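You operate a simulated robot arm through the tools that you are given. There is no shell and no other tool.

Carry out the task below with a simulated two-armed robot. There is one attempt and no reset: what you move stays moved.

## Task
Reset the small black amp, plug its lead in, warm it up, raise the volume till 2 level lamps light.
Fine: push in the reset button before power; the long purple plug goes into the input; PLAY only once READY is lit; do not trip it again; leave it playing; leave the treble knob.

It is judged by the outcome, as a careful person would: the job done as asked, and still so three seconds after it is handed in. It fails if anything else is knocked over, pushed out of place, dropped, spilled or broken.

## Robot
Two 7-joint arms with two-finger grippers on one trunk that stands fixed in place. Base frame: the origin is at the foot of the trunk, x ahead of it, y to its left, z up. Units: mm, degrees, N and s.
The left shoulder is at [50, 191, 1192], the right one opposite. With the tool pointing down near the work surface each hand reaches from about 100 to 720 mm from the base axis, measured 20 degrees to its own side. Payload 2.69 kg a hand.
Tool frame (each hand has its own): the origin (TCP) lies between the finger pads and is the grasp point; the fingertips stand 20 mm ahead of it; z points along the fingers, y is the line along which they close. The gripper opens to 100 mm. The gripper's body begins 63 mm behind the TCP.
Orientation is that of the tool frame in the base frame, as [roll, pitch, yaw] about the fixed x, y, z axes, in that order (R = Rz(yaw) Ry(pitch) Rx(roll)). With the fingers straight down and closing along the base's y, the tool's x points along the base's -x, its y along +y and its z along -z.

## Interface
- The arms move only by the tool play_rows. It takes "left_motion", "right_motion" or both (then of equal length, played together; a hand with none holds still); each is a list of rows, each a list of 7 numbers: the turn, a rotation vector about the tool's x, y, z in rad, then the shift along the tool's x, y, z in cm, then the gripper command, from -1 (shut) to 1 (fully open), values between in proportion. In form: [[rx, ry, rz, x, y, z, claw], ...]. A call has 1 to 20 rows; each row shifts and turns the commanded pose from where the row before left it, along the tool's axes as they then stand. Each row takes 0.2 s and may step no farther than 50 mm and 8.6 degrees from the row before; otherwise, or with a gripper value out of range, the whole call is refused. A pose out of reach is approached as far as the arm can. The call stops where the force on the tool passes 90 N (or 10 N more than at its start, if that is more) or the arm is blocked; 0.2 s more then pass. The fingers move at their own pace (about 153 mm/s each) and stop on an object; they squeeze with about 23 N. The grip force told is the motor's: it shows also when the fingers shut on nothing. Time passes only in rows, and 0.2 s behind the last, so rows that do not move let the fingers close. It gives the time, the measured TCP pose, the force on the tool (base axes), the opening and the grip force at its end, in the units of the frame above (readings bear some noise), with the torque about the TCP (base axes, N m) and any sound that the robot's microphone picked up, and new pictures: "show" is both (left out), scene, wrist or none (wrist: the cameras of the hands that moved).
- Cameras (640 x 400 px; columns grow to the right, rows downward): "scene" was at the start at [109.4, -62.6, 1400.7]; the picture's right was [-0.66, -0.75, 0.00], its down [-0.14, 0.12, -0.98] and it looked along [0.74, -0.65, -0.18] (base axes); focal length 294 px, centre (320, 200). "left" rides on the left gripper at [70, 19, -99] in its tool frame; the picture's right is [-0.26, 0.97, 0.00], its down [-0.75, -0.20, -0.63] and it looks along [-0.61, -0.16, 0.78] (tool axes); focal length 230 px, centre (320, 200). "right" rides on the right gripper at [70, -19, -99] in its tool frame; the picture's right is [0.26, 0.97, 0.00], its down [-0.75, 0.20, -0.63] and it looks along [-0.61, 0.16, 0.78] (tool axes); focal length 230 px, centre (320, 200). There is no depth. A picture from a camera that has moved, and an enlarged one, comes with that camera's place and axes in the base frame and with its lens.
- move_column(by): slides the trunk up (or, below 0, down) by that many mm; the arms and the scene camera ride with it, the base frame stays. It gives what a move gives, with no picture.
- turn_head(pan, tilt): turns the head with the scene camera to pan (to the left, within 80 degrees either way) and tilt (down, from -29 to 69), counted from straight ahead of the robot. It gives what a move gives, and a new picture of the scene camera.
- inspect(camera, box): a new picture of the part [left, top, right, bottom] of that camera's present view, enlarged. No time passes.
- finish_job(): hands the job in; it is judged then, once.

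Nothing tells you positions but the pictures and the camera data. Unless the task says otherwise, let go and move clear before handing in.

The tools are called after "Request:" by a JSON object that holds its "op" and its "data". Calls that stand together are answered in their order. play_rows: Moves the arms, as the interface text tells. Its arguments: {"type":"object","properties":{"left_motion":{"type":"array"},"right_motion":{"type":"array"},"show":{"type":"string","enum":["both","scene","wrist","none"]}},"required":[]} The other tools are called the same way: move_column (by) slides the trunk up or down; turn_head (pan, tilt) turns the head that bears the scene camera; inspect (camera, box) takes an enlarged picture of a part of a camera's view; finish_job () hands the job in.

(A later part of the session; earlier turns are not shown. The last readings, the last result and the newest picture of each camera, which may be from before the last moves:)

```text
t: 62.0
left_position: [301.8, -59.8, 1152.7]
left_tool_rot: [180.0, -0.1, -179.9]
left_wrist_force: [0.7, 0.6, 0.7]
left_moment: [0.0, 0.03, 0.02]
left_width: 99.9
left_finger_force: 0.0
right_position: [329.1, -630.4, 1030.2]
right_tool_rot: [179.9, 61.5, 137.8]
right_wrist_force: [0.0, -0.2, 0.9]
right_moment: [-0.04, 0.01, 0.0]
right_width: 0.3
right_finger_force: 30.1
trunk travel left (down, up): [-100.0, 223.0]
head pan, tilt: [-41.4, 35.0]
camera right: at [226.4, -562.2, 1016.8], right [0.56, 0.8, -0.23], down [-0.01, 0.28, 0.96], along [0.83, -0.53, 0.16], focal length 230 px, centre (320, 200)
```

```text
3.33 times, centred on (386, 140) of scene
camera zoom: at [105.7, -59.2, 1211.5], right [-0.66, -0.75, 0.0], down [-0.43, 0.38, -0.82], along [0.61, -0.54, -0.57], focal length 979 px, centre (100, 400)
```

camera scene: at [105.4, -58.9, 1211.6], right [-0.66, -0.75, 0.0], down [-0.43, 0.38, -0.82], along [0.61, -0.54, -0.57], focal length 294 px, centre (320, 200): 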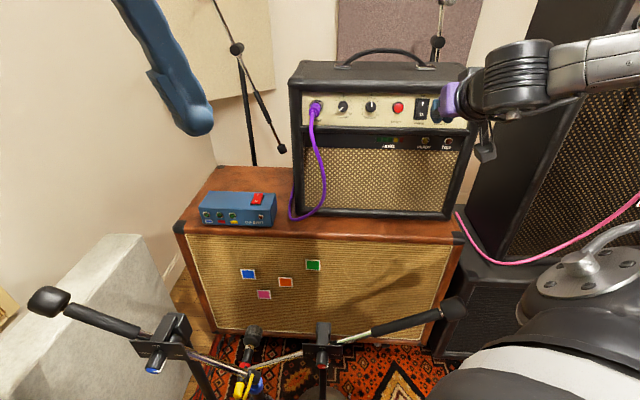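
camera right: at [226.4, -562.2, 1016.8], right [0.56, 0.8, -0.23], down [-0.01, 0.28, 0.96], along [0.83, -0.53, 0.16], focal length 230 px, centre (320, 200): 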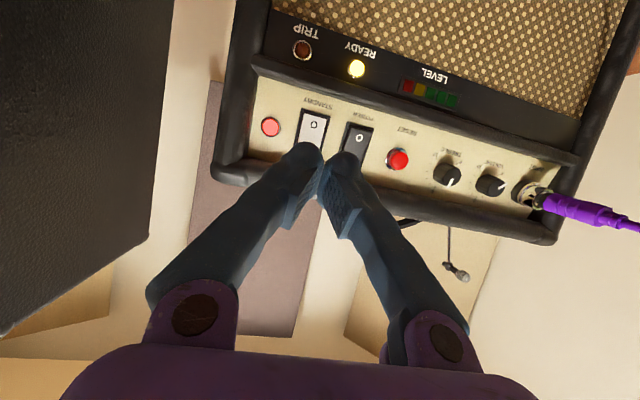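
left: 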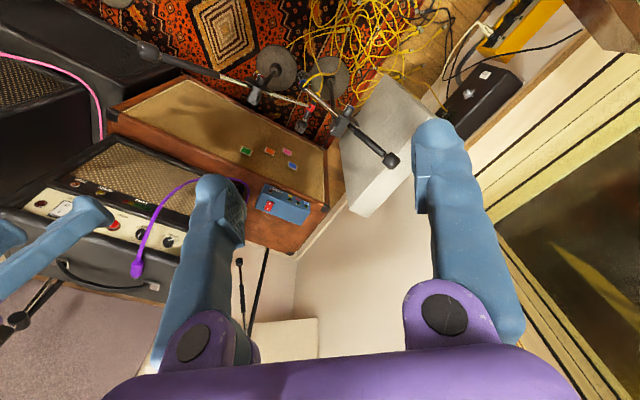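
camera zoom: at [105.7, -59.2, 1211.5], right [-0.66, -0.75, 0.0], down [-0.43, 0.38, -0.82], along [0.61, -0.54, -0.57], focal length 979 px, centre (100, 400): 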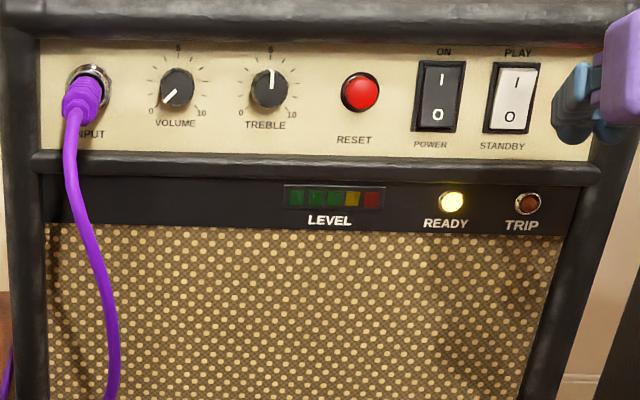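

READY is lit and TRIP is dark. Now I'll approach the STANDBY rocker's PLAY (top) half.

Request:
{"op": "play_rows", "data": {"right_motion": [[0, 0, 0, -0.67, -0.044, 2.04, -1], [0, 0, 0, -0.67, -0.044, 2.04, -1], [0, 0, 0, -0.67, -0.044, 2.04, -1], [0, 0, 0, -0.67, -0.044, 2.04, -1], [0, 0, 0, -0.67, -0.044, 2.04, -1], [0, 0, 0, 0, 0, 0, -1]], "show": "wrist"}}

Request:
{"op": "inspect", "data": {"camera": "right", "box": [224, 60, 416, 180]}}

```text
t: 63.4
left_position: [302.6, -59.5, 1153.0]
left_tool_rot: [-180.0, 0.0, -180.0]
left_wrist_force: [0.3, -0.3, 0.4]
left_moment: [0.0, 0.03, -0.01]
left_width: 99.8
left_finger_force: 0.0
right_position: [404.4, -704.3, 1012.3]
right_tool_rot: [179.9, 61.5, 137.8]
right_wrist_force: [-0.1, 0.3, 0.3]
right_moment: [0.02, 0.02, 0.03]
right_width: 0.0
right_finger_force: 29.2
trunk travel left (down, up): [-100.0, 223.0]
head pan, tilt: [-41.4, 35.0]
camera right: at [303.5, -635.6, 997.9], right [0.56, 0.8, -0.23], down [-0.01, 0.28, 0.96], along [0.83, -0.53, 0.16], focal length 230 px, centre (320, 200)
```

right: 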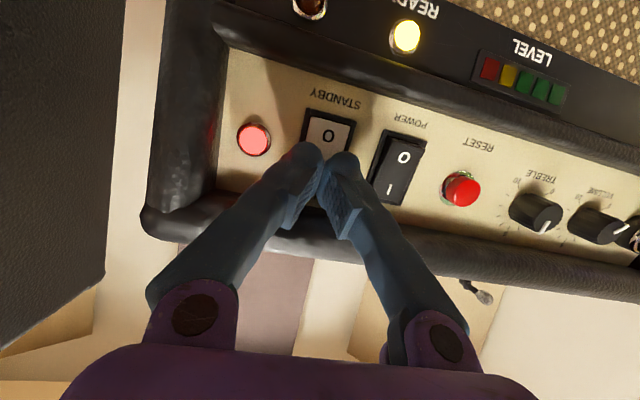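

```text
3.33 times, centred on (320, 120) of right
camera zoom: at [303.5, -635.6, 997.9], right [0.56, 0.8, -0.23], down [-0.01, 0.28, 0.96], along [0.83, -0.53, 0.16], focal length 767 px, centre (320, 467)
```

zoom: 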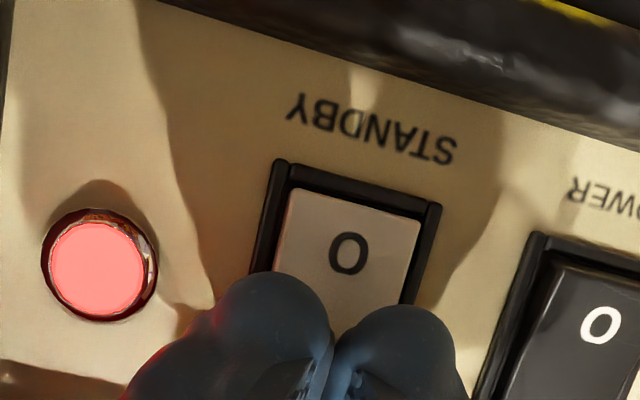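

Request:
{"op": "play_rows", "data": {"right_motion": [[0, 0, 0, 0, 0.25, 0, -1], [0, 0, 0, -0.143, 0, 0.264, -1], [0, 0, 0, -0.143, 0, 0.264, -1], [0, 0, 0, 0, 0, 0, -1]], "show": "none"}}

Request:
{"op": "play_rows", "data": {"right_motion": [[0, 0, 0, -0.143, 0, 0.264, -1], [0, 0, 0, 0, 0, 0, -1]], "show": "none"}}

Request:
{"op": "play_rows", "data": {"right_motion": [[0, 0, 0, -0.143, 0, 0.264, -1], [0, 0, 0, 0, 0, 0, -1]], "show": "wrist"}}

```text
t: 64.4
left_position: [301.6, -60.3, 1153.5]
left_tool_rot: [180.0, 0.0, -180.0]
left_wrist_force: [-0.2, -0.1, -0.8]
left_moment: [0.0, 0.0, 0.01]
left_width: 100.3
left_finger_force: 0.1
right_position: [410.7, -704.6, 1012.4]
right_tool_rot: [179.9, 61.5, 137.9]
right_wrist_force: [0.9, 0.1, 0.1]
right_moment: [0.0, -0.01, 0.0]
right_width: 0.2
right_finger_force: 29.5
trunk travel left (down, up): [-100.0, 223.0]
head pan, tilt: [-41.4, 35.0]
```

```text
t: 65.0
left_position: [302.0, -59.6, 1152.8]
left_tool_rot: [180.0, 0.1, 180.0]
left_wrist_force: [0.6, 0.2, 0.2]
left_moment: [-0.01, 0.01, 0.02]
left_width: 100.1
left_finger_force: 0.2
right_position: [412.7, -706.1, 1011.8]
right_tool_rot: [179.9, 61.5, 137.8]
right_wrist_force: [-6.9, 5.3, -0.3]
right_moment: [0.03, 0.03, -0.06]
right_width: 0.0
right_finger_force: 29.3
trunk travel left (down, up): [-100.0, 223.0]
head pan, tilt: [-41.4, 35.0]
```

```text
t: 65.6
left_position: [300.8, -58.0, 1152.9]
left_tool_rot: [-179.9, 0.3, 180.0]
left_wrist_force: [0.4, -0.3, 0.3]
left_moment: [0.0, 0.02, 0.0]
left_width: 100.2
left_finger_force: 0.1
right_position: [414.7, -708.3, 1013.4]
right_tool_rot: [179.9, 61.6, 137.8]
right_wrist_force: [-21.3, 17.9, -0.6]
right_moment: [0.0, 0.02, -0.21]
right_width: 0.1
right_finger_force: 29.7
trunk travel left (down, up): [-100.0, 223.0]
head pan, tilt: [-41.4, 35.0]
camera right: at [311.4, -639.4, 999.5], right [0.56, 0.8, -0.23], down [-0.01, 0.28, 0.96], along [0.83, -0.53, 0.17], focal length 230 px, centre (320, 200)
```

right: 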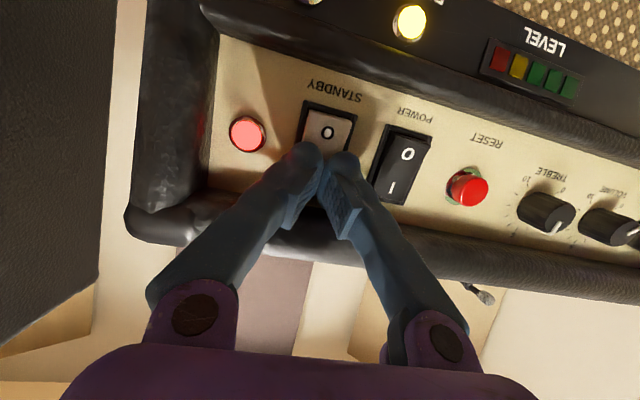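

Request:
{"op": "inspect", "data": {"camera": "right", "box": [256, 70, 416, 170]}}

Request:
{"op": "play_rows", "data": {"right_motion": [[0, 0, 0, -0.143, 0, 0.264, -1], [0, 0, 0, 0, 0, 0, -1]], "show": "wrist"}}

Request:
{"op": "inspect", "data": {"camera": "right", "box": [256, 70, 416, 170]}}

```text
4.00 times, centred on (336, 120) of right
camera zoom: at [311.4, -639.4, 999.5], right [0.56, 0.8, -0.23], down [-0.01, 0.28, 0.96], along [0.83, -0.53, 0.17], focal length 920 px, centre (256, 520)
```

zoom: 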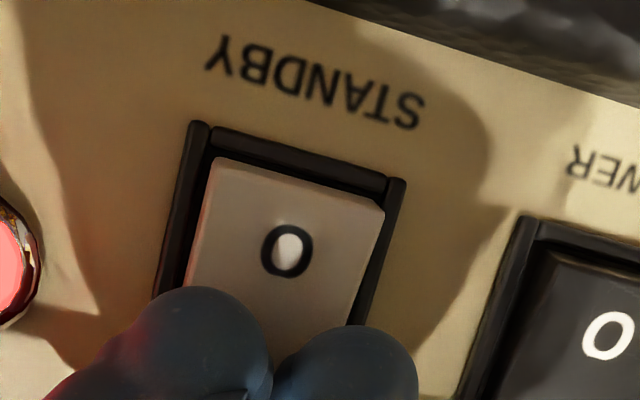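

```text
t: 66.2
left_position: [299.4, -57.3, 1154.0]
left_tool_rot: [-179.8, 0.3, 180.0]
left_wrist_force: [-0.1, -0.3, -0.9]
left_moment: [0.02, -0.02, 0.01]
left_width: 99.9
left_finger_force: 0.1
right_position: [414.7, -707.6, 1016.0]
right_tool_rot: [179.8, 61.7, 137.8]
right_wrist_force: [-32.1, 28.5, 0.4]
right_moment: [-0.09, -0.14, -0.36]
right_width: 0.0
right_finger_force: 28.5
trunk travel left (down, up): [-100.0, 223.0]
head pan, tilt: [-41.4, 35.0]
camera right: at [312.6, -640.1, 1001.2], right [0.56, 0.8, -0.23], down [-0.01, 0.28, 0.96], along [0.83, -0.53, 0.17], focal length 230 px, centre (320, 200)
```

right: 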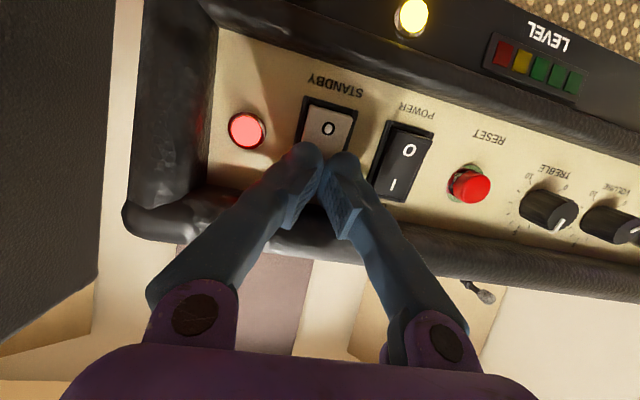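

```text
4.00 times, centred on (336, 120) of right
camera zoom: at [312.6, -640.1, 1001.2], right [0.56, 0.8, -0.23], down [-0.01, 0.28, 0.96], along [0.83, -0.53, 0.17], focal length 920 px, centre (256, 520)
```

zoom: 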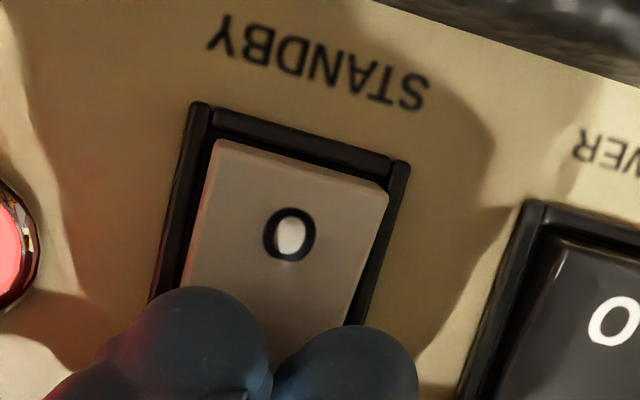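

The STANDBY rocker's O half now stands proud, so it has flipped to PLAY. I'll back off and check all lamps.

Request:
{"op": "play_rows", "data": {"right_motion": [[0, 0, 0, 0.48, 0, -0.88, -1], [0, 0, 0, 1.43, 0, -2.64, -1], [0, 0, 0, 1.0, 0, -3.0, -1], [0, 0, 0, 0.5, 0, -3.0, -1], [0, 0, 0, 0, 0, 0, -1]], "show": "wrist"}}

Request:
{"op": "inspect", "data": {"camera": "right", "box": [190, 0, 510, 200]}}

Request:
{"op": "inspect", "data": {"camera": "scene", "box": [290, 80, 482, 200]}}

```text
t: 67.4
left_position: [302.5, -60.6, 1152.4]
left_tool_rot: [-180.0, 0.0, -179.9]
left_wrist_force: [0.3, 1.4, 0.6]
left_moment: [0.02, 0.01, -0.02]
left_width: 100.1
left_finger_force: 0.0
right_position: [342.3, -644.2, 1028.2]
right_tool_rot: [180.0, 61.3, 137.6]
right_wrist_force: [-0.4, -0.4, -1.0]
right_moment: [0.03, 0.0, -0.01]
right_width: 0.0
right_finger_force: 29.7
trunk travel left (down, up): [-100.0, 223.0]
head pan, tilt: [-41.4, 35.0]
camera right: at [241.3, -576.3, 1013.6], right [0.56, 0.8, -0.23], down [-0.01, 0.28, 0.96], along [0.83, -0.53, 0.16], focal length 230 px, centre (320, 200)
```

right: 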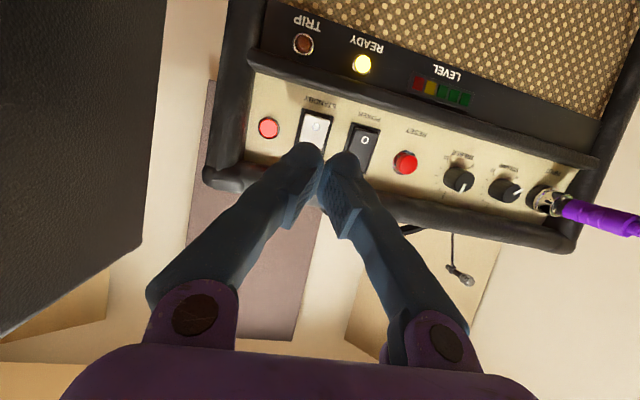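

```text
2.00 times, centred on (350, 100) of right
camera zoom: at [241.3, -576.3, 1013.6], right [0.56, 0.8, -0.23], down [-0.01, 0.28, 0.96], along [0.83, -0.53, 0.16], focal length 460 px, centre (260, 400)
```

zoom: 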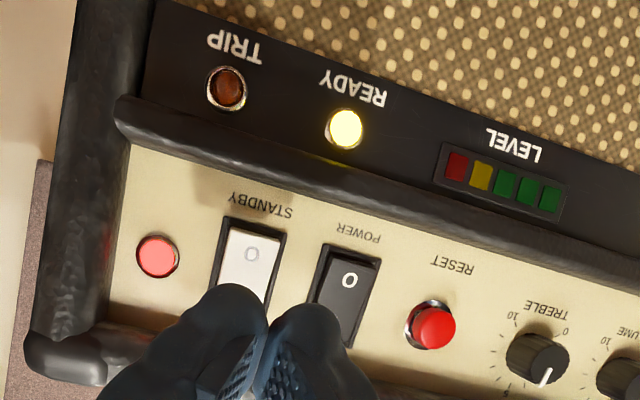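

```text
3.33 times, centred on (386, 140) of scene
camera zoom: at [105.7, -59.4, 1211.4], right [-0.66, -0.75, 0.0], down [-0.43, 0.38, -0.82], along [0.61, -0.54, -0.57], focal length 979 px, centre (100, 400)
```

zoom: 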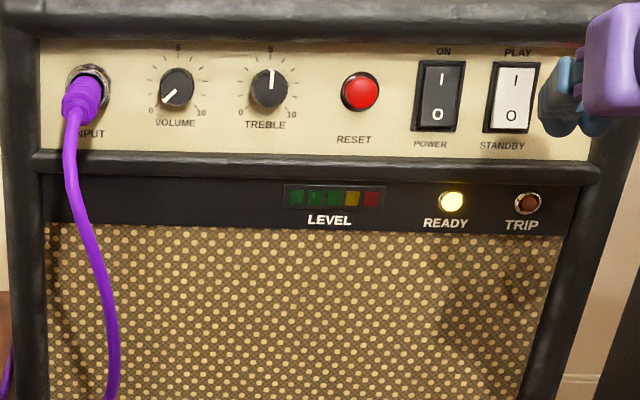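

Request:
{"op": "inspect", "data": {"camera": "scene", "box": [406, 88, 470, 128]}}

Request:
{"op": "inspect", "data": {"camera": "right", "box": [270, 90, 398, 170]}}

```text
10.00 times, centred on (438, 108) of scene
camera zoom: at [105.7, -59.4, 1211.4], right [-0.66, -0.75, 0.0], down [-0.43, 0.38, -0.82], along [0.61, -0.54, -0.57], focal length 2936 px, centre (-860, 1120)
```

zoom: 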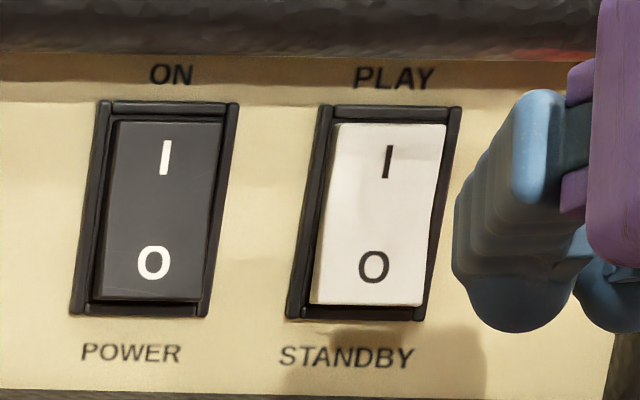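

```text
5.00 times, centred on (334, 130) of right
camera zoom: at [241.3, -576.3, 1013.6], right [0.56, 0.8, -0.23], down [-0.01, 0.28, 0.96], along [0.83, -0.53, 0.16], focal length 1150 px, centre (250, 550)
```

zoom: 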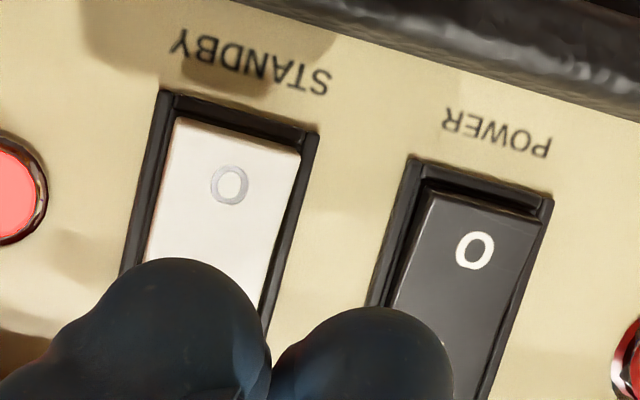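

Request:
{"op": "inspect", "data": {"camera": "left", "box": [0, 220, 128, 300]}}

```text
5.00 times, centred on (64, 260) of left
camera zoom: at [232.3, -42.4, 1251.5], right [0.26, 0.97, 0.0], down [0.75, -0.2, 0.63], along [0.61, -0.16, -0.78], focal length 1150 px, centre (1600, -100)
```

zoom: 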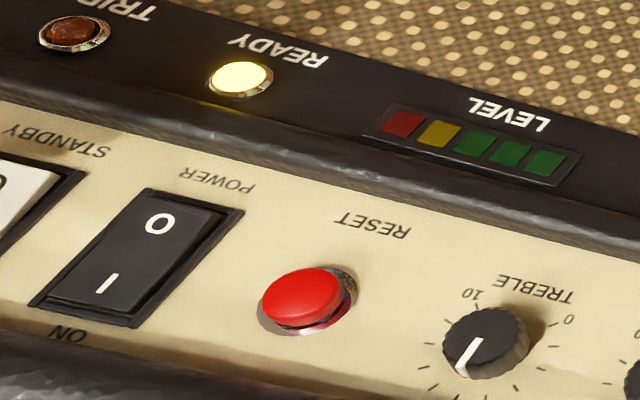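

Power is on, READY lit, no trip, and the STANDBY rocker's profile now matches POWER's "on" shape. Next I'll move the right hand left to the volume knob (face near (580, -548, 1000)) and align the tool with its axis.

Request:
{"op": "play_rows", "data": {"right_motion": [[0, 0, 0, 0, 4.7, 0, -1], [0, 0, 0, 0, 4.7, 0, -1], [0, 0, 0, 0, 4.7, 0, -1], [0, 0, 0, 0, 4.7, 0, -1], [0, 0, 0, 0, 4.7, 0, -0.1], [0, 0, 0, -0.46, 0, 2.71, -0.1], [0, 0, 0, -0.46, 0, 2.71, -0.1], [0, -0.15, 0, 0, 0, 0, -0.1], [0, -0.15, 0, 0, 0, 0, -0.1], [0.036, 0, 0.0073, 0, 0, 0, -0.1], [0, 0, 0, 0, 0, 0, -0.1]], "show": "both"}}

Request:
{"op": "inspect", "data": {"camera": "right", "box": [220, 60, 412, 180]}}

```text
t: 69.8
left_position: [301.9, -60.4, 1152.7]
left_tool_rot: [179.8, 0.0, -180.0]
left_wrist_force: [0.1, -0.4, 0.4]
left_moment: [0.01, 0.03, 0.0]
left_width: 100.2
left_finger_force: 0.1
right_position: [540.9, -505.5, 1010.2]
right_tool_rot: [179.7, 78.7, 135.3]
right_wrist_force: [0.1, 0.6, 1.0]
right_moment: [0.0, 0.02, 0.0]
right_width: 45.1
right_finger_force: 0.1
trunk travel left (down, up): [-100.0, 223.0]
head pan, tilt: [-41.4, 35.0]
camera scene: at [105.7, -59.3, 1211.5], right [-0.66, -0.75, 0.0], down [-0.43, 0.38, -0.82], along [0.61, -0.54, -0.57], focal length 294 px, centre (320, 200)
camera right: at [447.0, -440.4, 960.8], right [0.64, 0.73, -0.25], down [-0.2, 0.47, 0.86], along [0.74, -0.5, 0.44], focal length 230 px, centre (320, 200)
```

scene: 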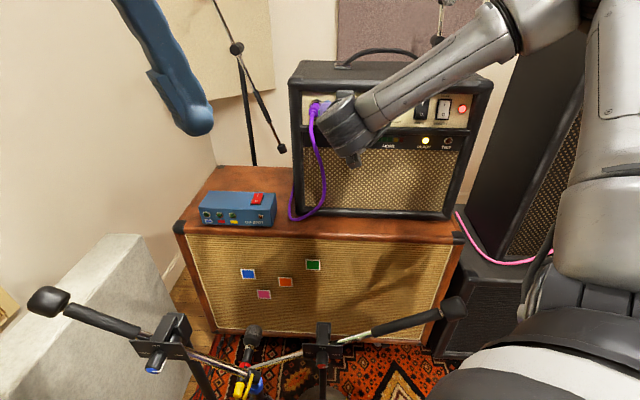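
right: 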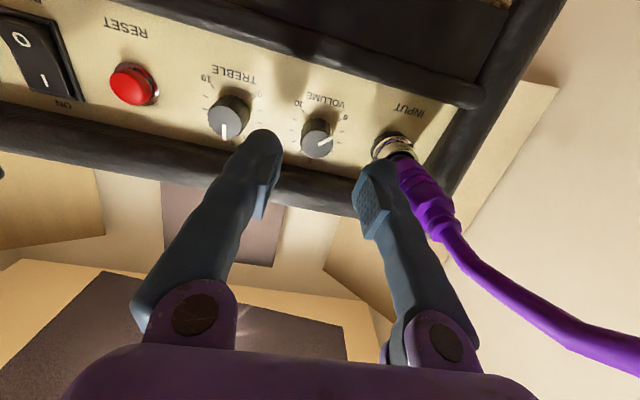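

```text
3.33 times, centred on (316, 120) of right
camera zoom: at [447.0, -440.4, 960.8], right [0.64, 0.73, -0.25], down [-0.2, 0.47, 0.86], along [0.74, -0.5, 0.44], focal length 767 px, centre (333, 467)
```

zoom: 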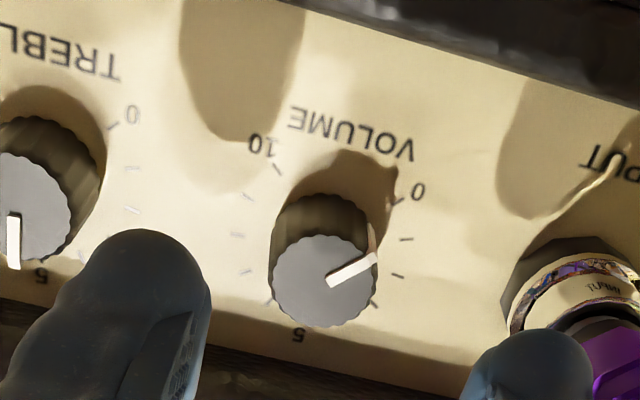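

The tool is aligned with the volume knob's axis about 58 mm short of its face. I'll trim 2 mm, pre-roll 25° counter-clockwise, and move in with the fingers open around the knob.

Request:
{"op": "play_rows", "data": {"right_motion": [[0, 0, 0, -0.2, -0.2, 0, -0.1], [0, 0, -0.145, 0, 0, 0, -0.1], [0, 0, -0.145, 0, 0, 0, -0.1], [0, 0, -0.145, 0, 0, 0, -0.1], [0, 0, 0, 0, 0, 1.5, -0.1], [0, 0, 0, 0, 0, 1.5, -0.1], [0, 0, 0, 0, 0, 0, -0.1]], "show": "both"}}

Request:
{"op": "inspect", "data": {"camera": "right", "box": [220, 60, 412, 180]}}

Request:
{"op": "inspect", "data": {"camera": "scene", "box": [280, 70, 472, 190]}}

```text
t: 71.4
left_position: [301.3, -60.4, 1153.1]
left_tool_rot: [180.0, 0.0, -180.0]
left_wrist_force: [-0.8, 0.3, 0.7]
left_moment: [-0.01, -0.05, 0.01]
left_width: 100.2
left_finger_force: 0.0
right_position: [560.1, -528.0, 1005.4]
right_tool_rot: [-115.3, 62.8, -157.1]
right_wrist_force: [-0.7, 0.0, -0.1]
right_moment: [-0.03, 0.04, -0.01]
right_width: 45.0
right_finger_force: 0.1
trunk travel left (down, up): [-100.0, 223.0]
head pan, tilt: [-41.4, 35.0]
camera scene: at [105.6, -59.2, 1211.5], right [-0.66, -0.75, 0.0], down [-0.43, 0.38, -0.82], along [0.61, -0.54, -0.57], focal length 294 px, centre (320, 200)
camera right: at [449.7, -483.9, 970.8], right [0.45, 0.64, -0.63], down [-0.01, 0.71, 0.71], along [0.9, -0.31, 0.32], focal length 230 px, centre (320, 200)
```

scene: 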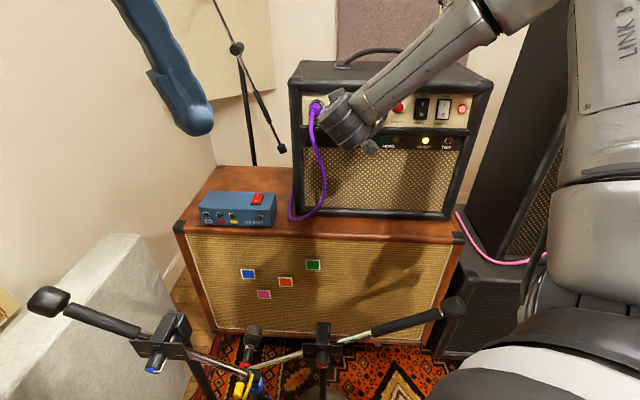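
right: 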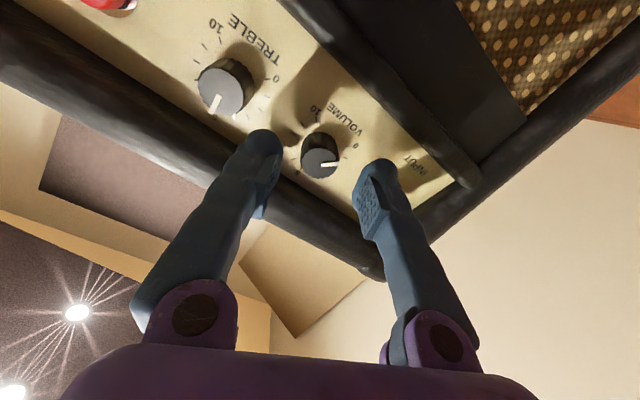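

```text
3.33 times, centred on (316, 120) of right
camera zoom: at [449.7, -483.9, 970.8], right [0.45, 0.64, -0.63], down [-0.01, 0.71, 0.71], along [0.9, -0.31, 0.32], focal length 767 px, centre (333, 467)
```

zoom: 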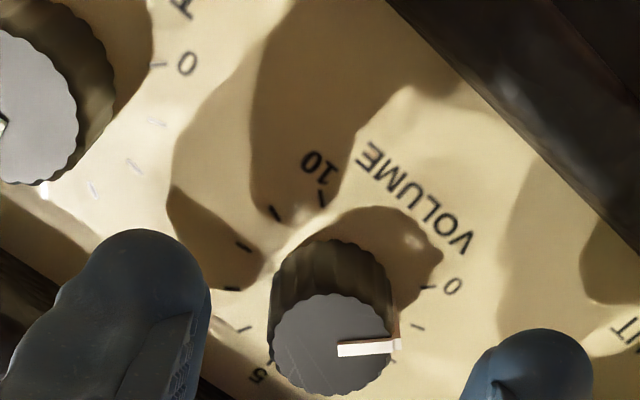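

```text
3.33 times, centred on (376, 130) of scene
camera zoom: at [105.6, -59.2, 1211.5], right [-0.66, -0.75, 0.0], down [-0.43, 0.38, -0.82], along [0.61, -0.54, -0.57], focal length 979 px, centre (133, 433)
```

zoom: 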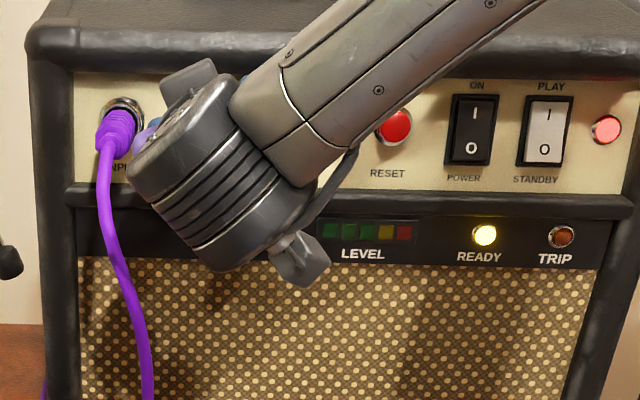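

The knob is centred between the fingers within a millimetre. Advancing to enclose it, then closing on it.

Request:
{"op": "play_rows", "data": {"right_motion": [[0, 0, 0, 0, 0, 0.8, -0.1], [0, 0, 0, 0, 0, 0.6, -0.1], [0, 0, 0, 0, 0, 0.45, -0.1], [0, 0, 0, 0, 0, 0, -0.1]], "show": "wrist"}}

Request:
{"op": "inspect", "data": {"camera": "right", "box": [220, 80, 412, 200]}}

```text
t: 72.4
left_position: [302.2, -60.7, 1153.3]
left_tool_rot: [180.0, 0.0, 180.0]
left_wrist_force: [-0.6, -0.6, 0.4]
left_moment: [-0.02, -0.01, 0.02]
left_width: 100.2
left_finger_force: 0.0
right_position: [572.7, -540.3, 1001.7]
right_tool_rot: [-115.4, 62.8, -157.3]
right_wrist_force: [-0.4, -0.5, 0.0]
right_moment: [-0.02, -0.02, -0.01]
right_width: 44.9
right_finger_force: 0.0
trunk travel left (down, up): [-100.0, 223.0]
head pan, tilt: [-41.4, 35.0]
camera right: at [462.7, -497.1, 967.2], right [0.45, 0.64, -0.63], down [-0.01, 0.71, 0.71], along [0.9, -0.31, 0.32], focal length 230 px, centre (320, 200)
```

right: 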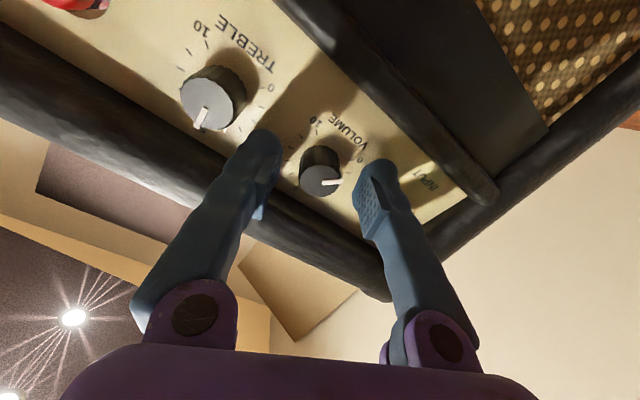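

```text
3.33 times, centred on (316, 140) of right
camera zoom: at [462.7, -497.1, 967.2], right [0.45, 0.64, -0.63], down [-0.01, 0.71, 0.71], along [0.9, -0.31, 0.32], focal length 767 px, centre (333, 400)
```

zoom: 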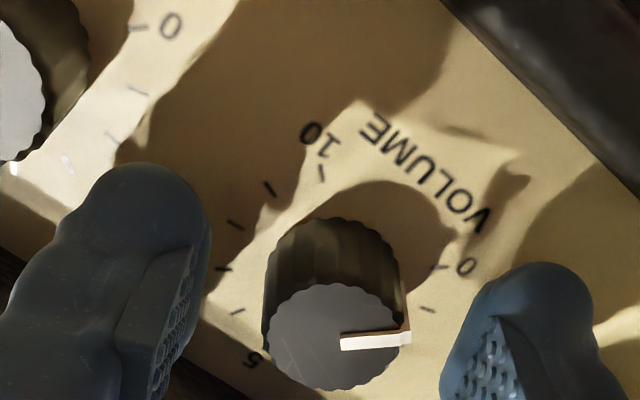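

Request:
{"op": "play_rows", "data": {"right_motion": [[0, 0, 0, -0.1, 0.03, 0.05, -0.1], [0, 0, 0, 0, 0, 0, -1], [0, 0, 0, 0, 0, 0, -1], [0, 0, 0, 0, 0, 0, -1]], "show": "wrist"}}

Request:
{"op": "inspect", "data": {"camera": "right", "box": [220, 80, 412, 200]}}

Request:
{"op": "inspect", "data": {"camera": "scene", "box": [280, 70, 472, 190]}}

```text
t: 73.4
left_position: [301.5, -60.6, 1153.3]
left_tool_rot: [-180.0, 0.1, 180.0]
left_wrist_force: [-0.3, -0.9, -0.3]
left_moment: [-0.02, 0.05, -0.04]
left_width: 100.1
left_finger_force: 0.1
right_position: [573.8, -540.7, 1002.8]
right_tool_rot: [-115.4, 62.8, -157.2]
right_wrist_force: [-0.3, -3.5, 0.9]
right_moment: [0.05, 0.07, -0.1]
right_width: 22.8
right_finger_force: 45.3
trunk travel left (down, up): [-100.0, 223.0]
head pan, tilt: [-41.4, 35.0]
camera right: at [463.7, -497.3, 968.0], right [0.45, 0.64, -0.63], down [-0.01, 0.71, 0.71], along [0.89, -0.31, 0.32], focal length 230 px, centre (320, 200)
```

right: 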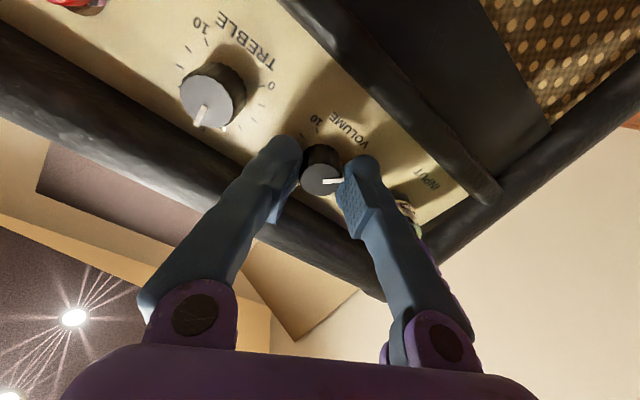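

```text
3.33 times, centred on (316, 140) of right
camera zoom: at [463.7, -497.3, 968.0], right [0.45, 0.64, -0.63], down [-0.01, 0.71, 0.71], along [0.89, -0.31, 0.32], focal length 767 px, centre (333, 400)
```

zoom: 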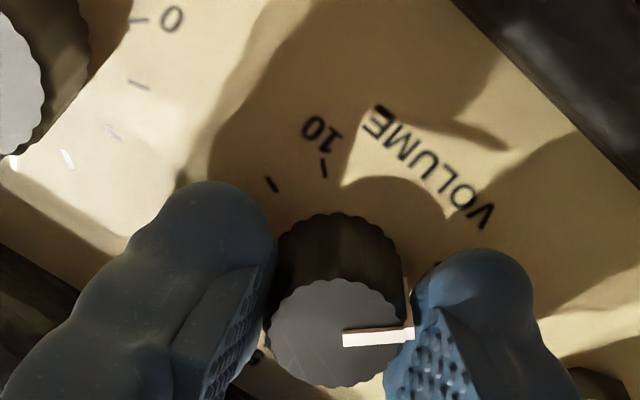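

```text
3.33 times, centred on (376, 130) of scene
camera zoom: at [105.5, -59.5, 1211.5], right [-0.66, -0.75, 0.0], down [-0.43, 0.38, -0.82], along [0.61, -0.54, -0.57], focal length 979 px, centre (133, 433)
```

zoom: 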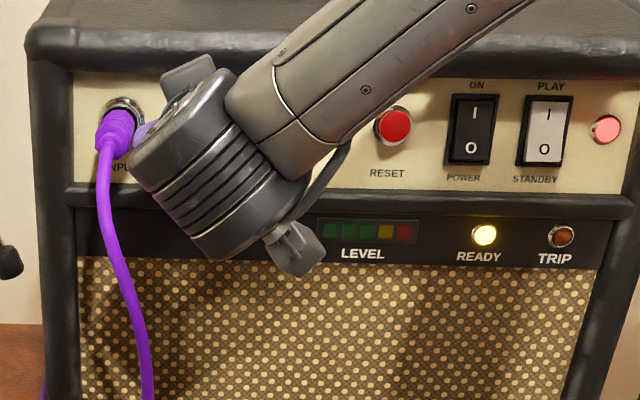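

Gripped at 22.8 mm. I'll turn it clockwise in small steps, checking the LEVEL lamps.

Request:
{"op": "play_rows", "data": {"right_motion": [[0, 0, 0.12, 0, 0, 0, -1], [0, 0, 0.12, 0, 0, 0, -1], [0, 0, 0, 0, 0, 0, -1]], "show": "wrist"}}

Request:
{"op": "inspect", "data": {"camera": "right", "box": [220, 80, 412, 200]}}

Request:
{"op": "inspect", "data": {"camera": "scene", "box": [280, 70, 472, 190]}}

```text
t: 74.2
left_position: [301.4, -60.7, 1152.4]
left_tool_rot: [-179.9, 0.0, 180.0]
left_wrist_force: [-0.3, 0.8, -0.7]
left_moment: [0.02, -0.03, -0.02]
left_width: 99.8
left_finger_force: 0.0
right_position: [573.2, -540.6, 1002.8]
right_tool_rot: [-136.3, 74.4, -179.6]
right_wrist_force: [-2.3, -5.9, 2.4]
right_moment: [-0.48, -0.46, -0.01]
right_width: 23.1
right_finger_force: 44.8
trunk travel left (down, up): [-100.0, 223.0]
head pan, tilt: [-41.4, 35.0]
camera right: at [472.4, -485.6, 958.8], right [0.57, 0.7, -0.43], down [-0.11, 0.58, 0.81], along [0.82, -0.41, 0.4], focal length 230 px, centre (320, 200)
```

right: 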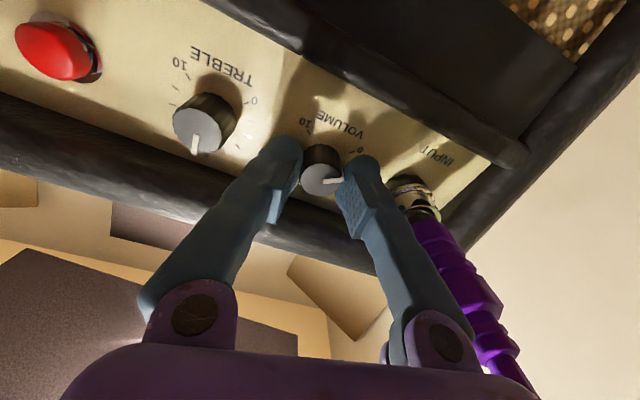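

```text
3.33 times, centred on (316, 140) of right
camera zoom: at [472.4, -485.6, 958.8], right [0.57, 0.7, -0.43], down [-0.11, 0.58, 0.81], along [0.82, -0.41, 0.4], focal length 767 px, centre (333, 400)
```

zoom: 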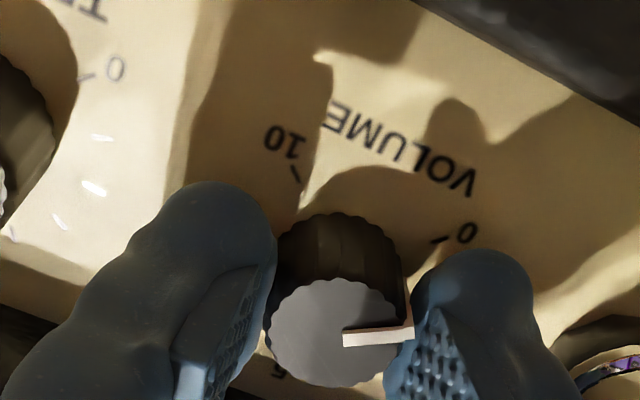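

```text
3.33 times, centred on (376, 130) of scene
camera zoom: at [105.2, -59.6, 1211.6], right [-0.66, -0.75, 0.0], down [-0.43, 0.38, -0.82], along [0.61, -0.54, -0.57], focal length 979 px, centre (133, 433)
```

zoom: 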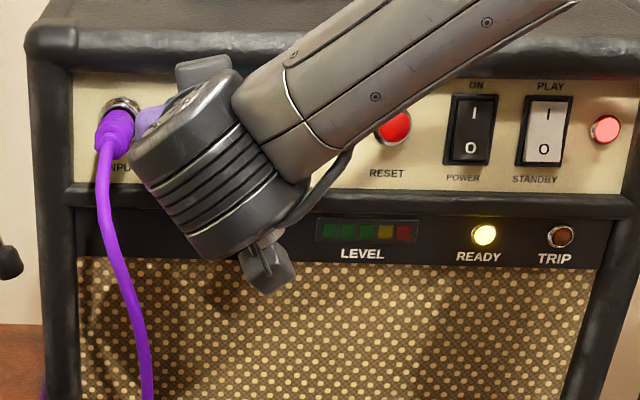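

The knob follows the fingers (pointer now past the 0 tick). Continuing.

Request:
{"op": "play_rows", "data": {"right_motion": [[0, 0, 0.12, 0, 0, 0, -1], [0, 0, 0.12, 0, 0, 0, -1], [0, 0, 0, 0, 0, 0, -1]], "show": "none"}}

Request:
{"op": "inspect", "data": {"camera": "scene", "box": [280, 70, 472, 190]}}

Request:
{"op": "inspect", "data": {"camera": "right", "box": [220, 80, 412, 200]}}

```text
t: 75.0
left_position: [300.9, -61.1, 1152.0]
left_tool_rot: [180.0, -0.1, 179.9]
left_wrist_force: [0.0, -1.0, -0.5]
left_moment: [0.02, 0.01, 0.01]
left_width: 100.1
left_finger_force: 0.0
right_position: [573.6, -540.0, 1003.8]
right_tool_rot: [166.3, 78.5, 121.7]
right_wrist_force: [-0.9, -10.0, 4.9]
right_moment: [-0.26, -0.2, -0.18]
right_width: 23.1
right_finger_force: 44.5
trunk travel left (down, up): [-100.0, 223.0]
head pan, tilt: [-41.4, 35.0]
```

```text
3.33 times, centred on (376, 130) of scene
camera zoom: at [105.1, -59.9, 1211.6], right [-0.66, -0.75, 0.0], down [-0.43, 0.38, -0.82], along [0.61, -0.54, -0.57], focal length 979 px, centre (133, 433)
```

zoom: 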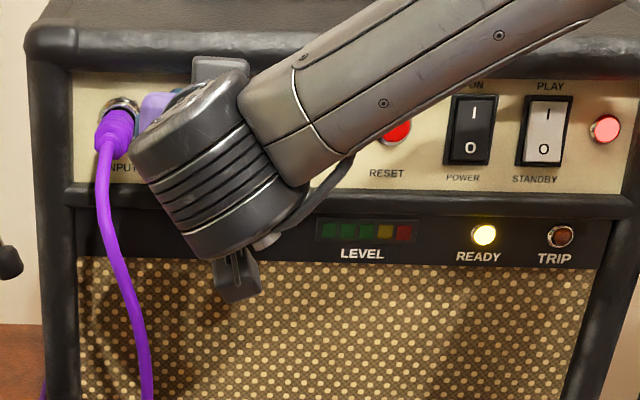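

```text
3.33 times, centred on (316, 140) of right
camera zoom: at [482.9, -473.3, 953.3], right [0.65, 0.73, -0.21], down [-0.22, 0.44, 0.87], along [0.72, -0.52, 0.45], focal length 767 px, centre (333, 400)
```

zoom: 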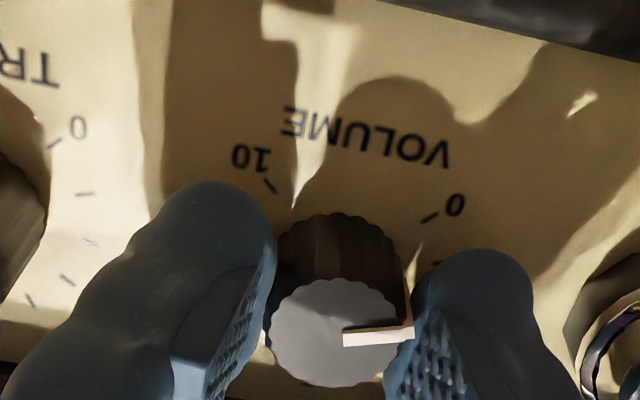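

Request:
{"op": "play_rows", "data": {"right_motion": [[0, 0, 0.12, 0, 0, 0, -1], [0, 0, 0.12, 0, 0, 0, -1], [0, 0, 0, 0, 0, 0, -1]], "show": "none"}}

Request:
{"op": "inspect", "data": {"camera": "scene", "box": [280, 70, 472, 190]}}

Request:
{"op": "inspect", "data": {"camera": "right", "box": [220, 80, 412, 200]}}

```text
t: 75.8
left_position: [300.3, -61.0, 1153.4]
left_tool_rot: [179.9, 0.1, -180.0]
left_wrist_force: [-0.4, -0.7, -0.6]
left_moment: [-0.01, 0.0, 0.0]
left_width: 100.1
left_finger_force: 0.0
right_position: [572.9, -540.9, 1002.7]
right_tool_rot: [125.0, 70.0, 79.1]
right_wrist_force: [-4.8, -13.2, 5.6]
right_moment: [-0.36, -0.23, -0.3]
right_width: 23.0
right_finger_force: 44.8
trunk travel left (down, up): [-100.0, 223.0]
head pan, tilt: [-41.4, 35.0]
```

```text
3.33 times, centred on (376, 130) of scene
camera zoom: at [104.7, -60.2, 1211.6], right [-0.66, -0.75, 0.0], down [-0.43, 0.38, -0.82], along [0.62, -0.54, -0.57], focal length 979 px, centre (133, 433)
```

zoom: 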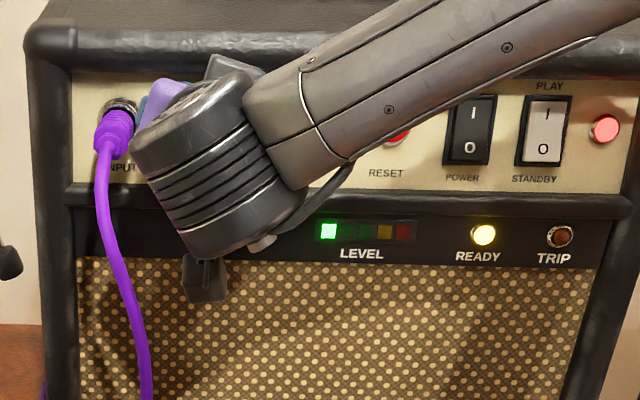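

```text
3.33 times, centred on (316, 140) of right
camera zoom: at [494.5, -460.9, 951.7], right [0.7, 0.71, 0.03], down [-0.35, 0.31, 0.89], along [0.62, -0.63, 0.46], focal length 767 px, centre (333, 400)
```

zoom: 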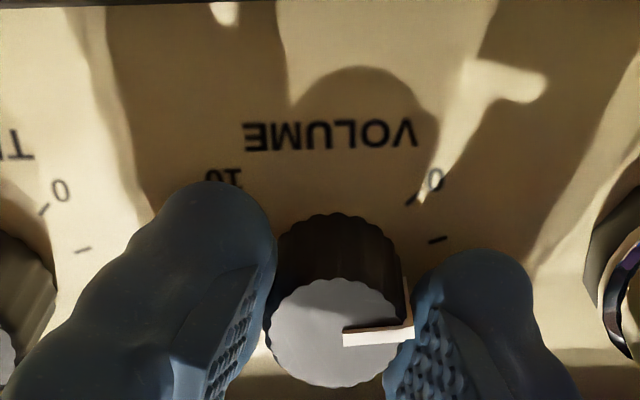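

The first LEVEL lamp is lit, so the lead and PLAY both work. I'll ease a small side load and keep turning in smaller steps toward the second lamp.

Request:
{"op": "play_rows", "data": {"right_motion": [[0, 0, 0.06, -0.076, -0.082, 0, -1], [0, 0, 0.06, 0, 0, 0, -1], [0, 0, 0, 0, 0, 0, -1]], "show": "none"}}

Request:
{"op": "inspect", "data": {"camera": "scene", "box": [280, 70, 472, 190]}}

```text
t: 76.6
left_position: [302.5, -61.5, 1153.5]
left_tool_rot: [179.8, 0.0, 180.0]
left_wrist_force: [0.6, -0.3, 0.4]
left_moment: [-0.04, 0.01, -0.01]
left_width: 100.0
left_finger_force: 0.1
right_position: [572.6, -540.2, 1001.6]
right_tool_rot: [116.8, 64.1, 70.2]
right_wrist_force: [-3.0, -11.4, 2.7]
right_moment: [-0.23, -0.16, -0.24]
right_width: 23.1
right_finger_force: 44.6
trunk travel left (down, up): [-100.0, 223.0]
head pan, tilt: [-41.4, 35.0]
```

```text
3.33 times, centred on (376, 130) of scene
camera zoom: at [105.0, -60.1, 1211.5], right [-0.66, -0.75, 0.0], down [-0.43, 0.38, -0.82], along [0.61, -0.54, -0.57], focal length 979 px, centre (133, 433)
```

zoom: 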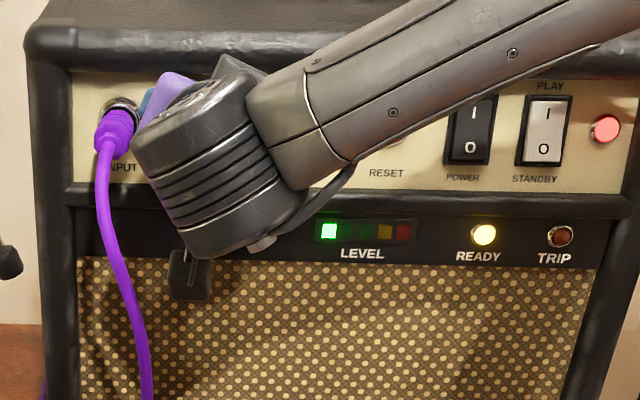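

Request:
{"op": "play_rows", "data": {"right_motion": [[0, 0, 0.06, 0, 0, 0, -1], [0, 0, 0.06, 0, 0, 0, -1], [0, 0, 0, 0, 0, 0, -1]], "show": "none"}}

Request:
{"op": "inspect", "data": {"camera": "scene", "box": [280, 70, 472, 190]}}

Request:
{"op": "inspect", "data": {"camera": "right", "box": [160, 60, 480, 260]}}

```text
t: 77.4
left_position: [302.5, -61.2, 1152.5]
left_tool_rot: [179.9, 0.0, 180.0]
left_wrist_force: [0.2, 0.2, -0.5]
left_moment: [0.03, -0.01, 0.01]
left_width: 100.1
left_finger_force: 0.1
right_position: [572.5, -541.0, 1002.4]
right_tool_rot: [111.9, 57.9, 64.5]
right_wrist_force: [-1.6, -9.1, 0.7]
right_moment: [-0.19, -0.14, -0.22]
right_width: 23.0
right_finger_force: 44.8
trunk travel left (down, up): [-100.0, 223.0]
head pan, tilt: [-41.4, 35.0]
```

```text
3.33 times, centred on (376, 130) of scene
camera zoom: at [105.3, -60.1, 1211.5], right [-0.66, -0.75, 0.0], down [-0.43, 0.38, -0.82], along [0.61, -0.54, -0.57], focal length 979 px, centre (133, 433)
```

zoom: 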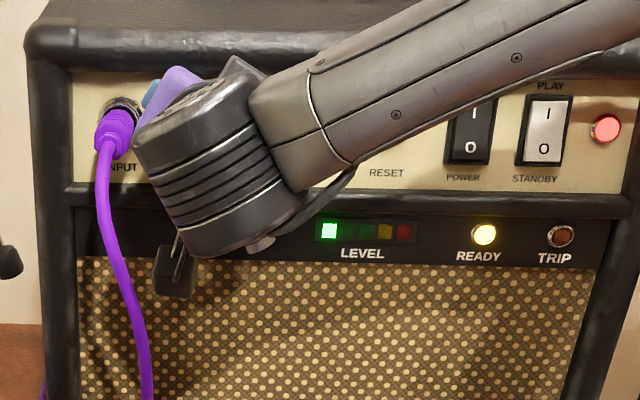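

```text
2.00 times, centred on (320, 160) of right
camera zoom: at [506.3, -449.2, 954.3], right [0.71, 0.65, 0.26], down [-0.48, 0.18, 0.86], along [0.52, -0.73, 0.44], focal length 460 px, centre (320, 280)
```

zoom: 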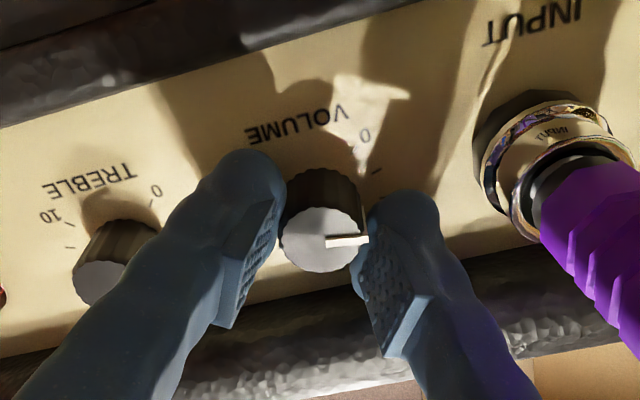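

Request:
{"op": "play_rows", "data": {"right_motion": [[0, 0, 0.06, 0, 0, 0, -1], [0, 0, 0.06, 0, 0, 0, -1], [0, 0, 0, 0, 0, 0, -1]], "show": "none"}}

Request:
{"op": "inspect", "data": {"camera": "scene", "box": [280, 70, 472, 190]}}

Request:
{"op": "inspect", "data": {"camera": "right", "box": [160, 60, 480, 260]}}

```text
t: 78.2
left_position: [302.3, -60.4, 1152.9]
left_tool_rot: [180.0, 0.0, -180.0]
left_wrist_force: [0.2, 0.4, 0.4]
left_moment: [0.01, -0.01, 0.04]
left_width: 100.1
left_finger_force: 0.0
right_position: [573.0, -540.5, 1004.0]
right_tool_rot: [108.5, 51.4, 60.4]
right_wrist_force: [-5.6, -6.4, -1.6]
right_moment: [-0.19, -0.05, -0.27]
right_width: 22.9
right_finger_force: 44.7
trunk travel left (down, up): [-100.0, 223.0]
head pan, tilt: [-41.4, 35.0]
```

```text
3.33 times, centred on (376, 130) of scene
camera zoom: at [105.1, -60.0, 1211.5], right [-0.66, -0.75, 0.0], down [-0.43, 0.38, -0.82], along [0.61, -0.54, -0.57], focal length 979 px, centre (133, 433)
```

zoom: 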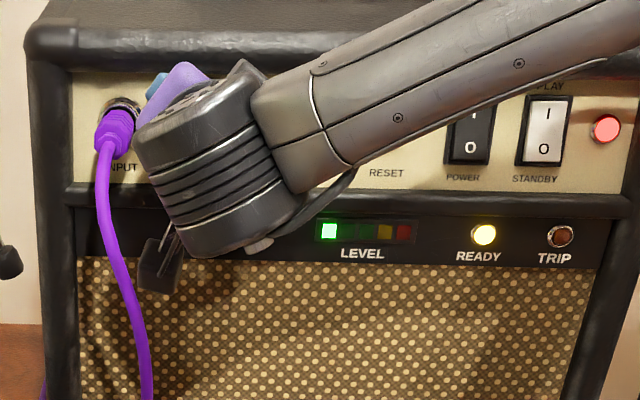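

```text
2.00 times, centred on (320, 160) of right
camera zoom: at [512.4, -443.7, 957.0], right [0.7, 0.61, 0.37], down [-0.54, 0.12, 0.83], along [0.46, -0.78, 0.42], focal length 460 px, centre (320, 280)
```

zoom: 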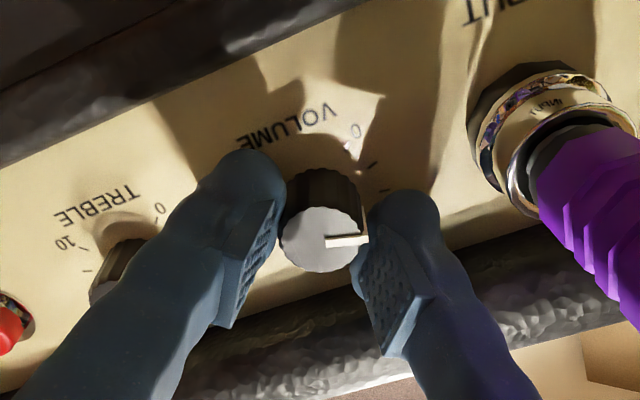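

62° turned with one lamp lit; the hand's camera is nearing the lead, so I'll regrip: open slightly, back out, roll back, and grip again.

Request:
{"op": "play_rows", "data": {"right_motion": [[0, 0, 0, 0, 0, 0, -0.42], [0, 0, 0, 0, 0, 0, -0.42], [0, 0, 0, 0, 0, -1.2, -0.42], [0, 0, 0, 0, 0, -1.4, -0.42], [0, 0, -0.14, 0, 0, 0, -0.3], [0, 0, -0.14, 0, 0, 0, -0.2], [0, 0, -0.14, 0, 0, 0, -0.1], [0, 0, -0.14, 0, 0, 0, -0.1], [0, 0, -0.14, 0, 0, 0, -0.1], [0, 0, -0.14, 0, 0, 0, -0.1], [0, 0, -0.14, 0, 0, 0, -0.1], [0, 0, -0.12, 0, 0, 0, -0.1], [0, 0, 0, 0, 0, 0, -0.1]], "show": "wrist"}}

Request:
{"op": "inspect", "data": {"camera": "right", "box": [220, 60, 412, 180]}}

Request:
{"op": "inspect", "data": {"camera": "scene", "box": [280, 70, 472, 190]}}

```text
t: 81.0
left_position: [302.2, -60.3, 1152.5]
left_tool_rot: [180.0, -0.1, -179.9]
left_wrist_force: [0.2, 0.7, -0.4]
left_moment: [-0.01, 0.0, -0.03]
left_width: 100.0
left_finger_force: 0.1
right_position: [555.3, -521.5, 1009.4]
right_tool_rot: [-114.5, 61.7, -156.3]
right_wrist_force: [-1.2, -0.2, -0.4]
right_moment: [-0.04, -0.04, -0.02]
right_width: 44.9
right_finger_force: 0.2
trunk travel left (down, up): [-100.0, 223.0]
head pan, tilt: [-41.4, 35.0]
camera right: at [444.1, -480.6, 974.4], right [0.43, 0.63, -0.64], down [0.0, 0.72, 0.7], along [0.9, -0.3, 0.31], focal length 230 px, centre (320, 200)
```

right: 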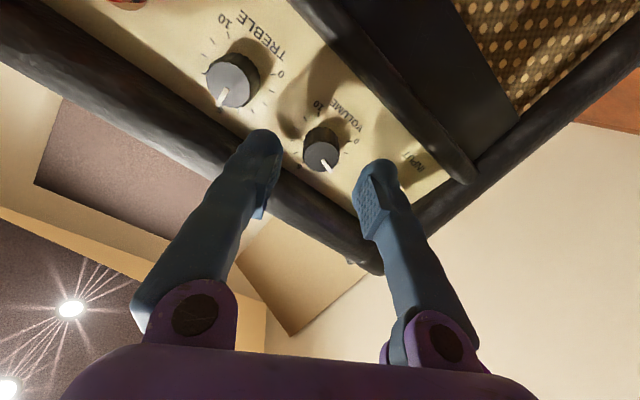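

```text
3.33 times, centred on (316, 120) of right
camera zoom: at [444.1, -480.6, 974.4], right [0.43, 0.63, -0.64], down [0.0, 0.72, 0.7], along [0.9, -0.3, 0.31], focal length 767 px, centre (333, 467)
```

zoom: 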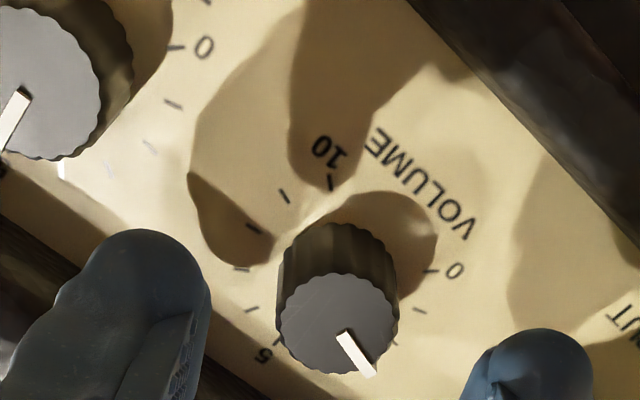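

```text
3.33 times, centred on (376, 130) of scene
camera zoom: at [105.7, -59.2, 1211.5], right [-0.66, -0.75, 0.0], down [-0.43, 0.38, -0.82], along [0.61, -0.54, -0.57], focal length 979 px, centre (133, 433)
```

zoom: 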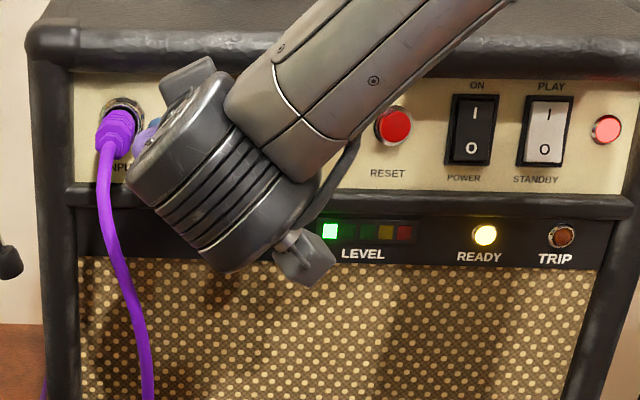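

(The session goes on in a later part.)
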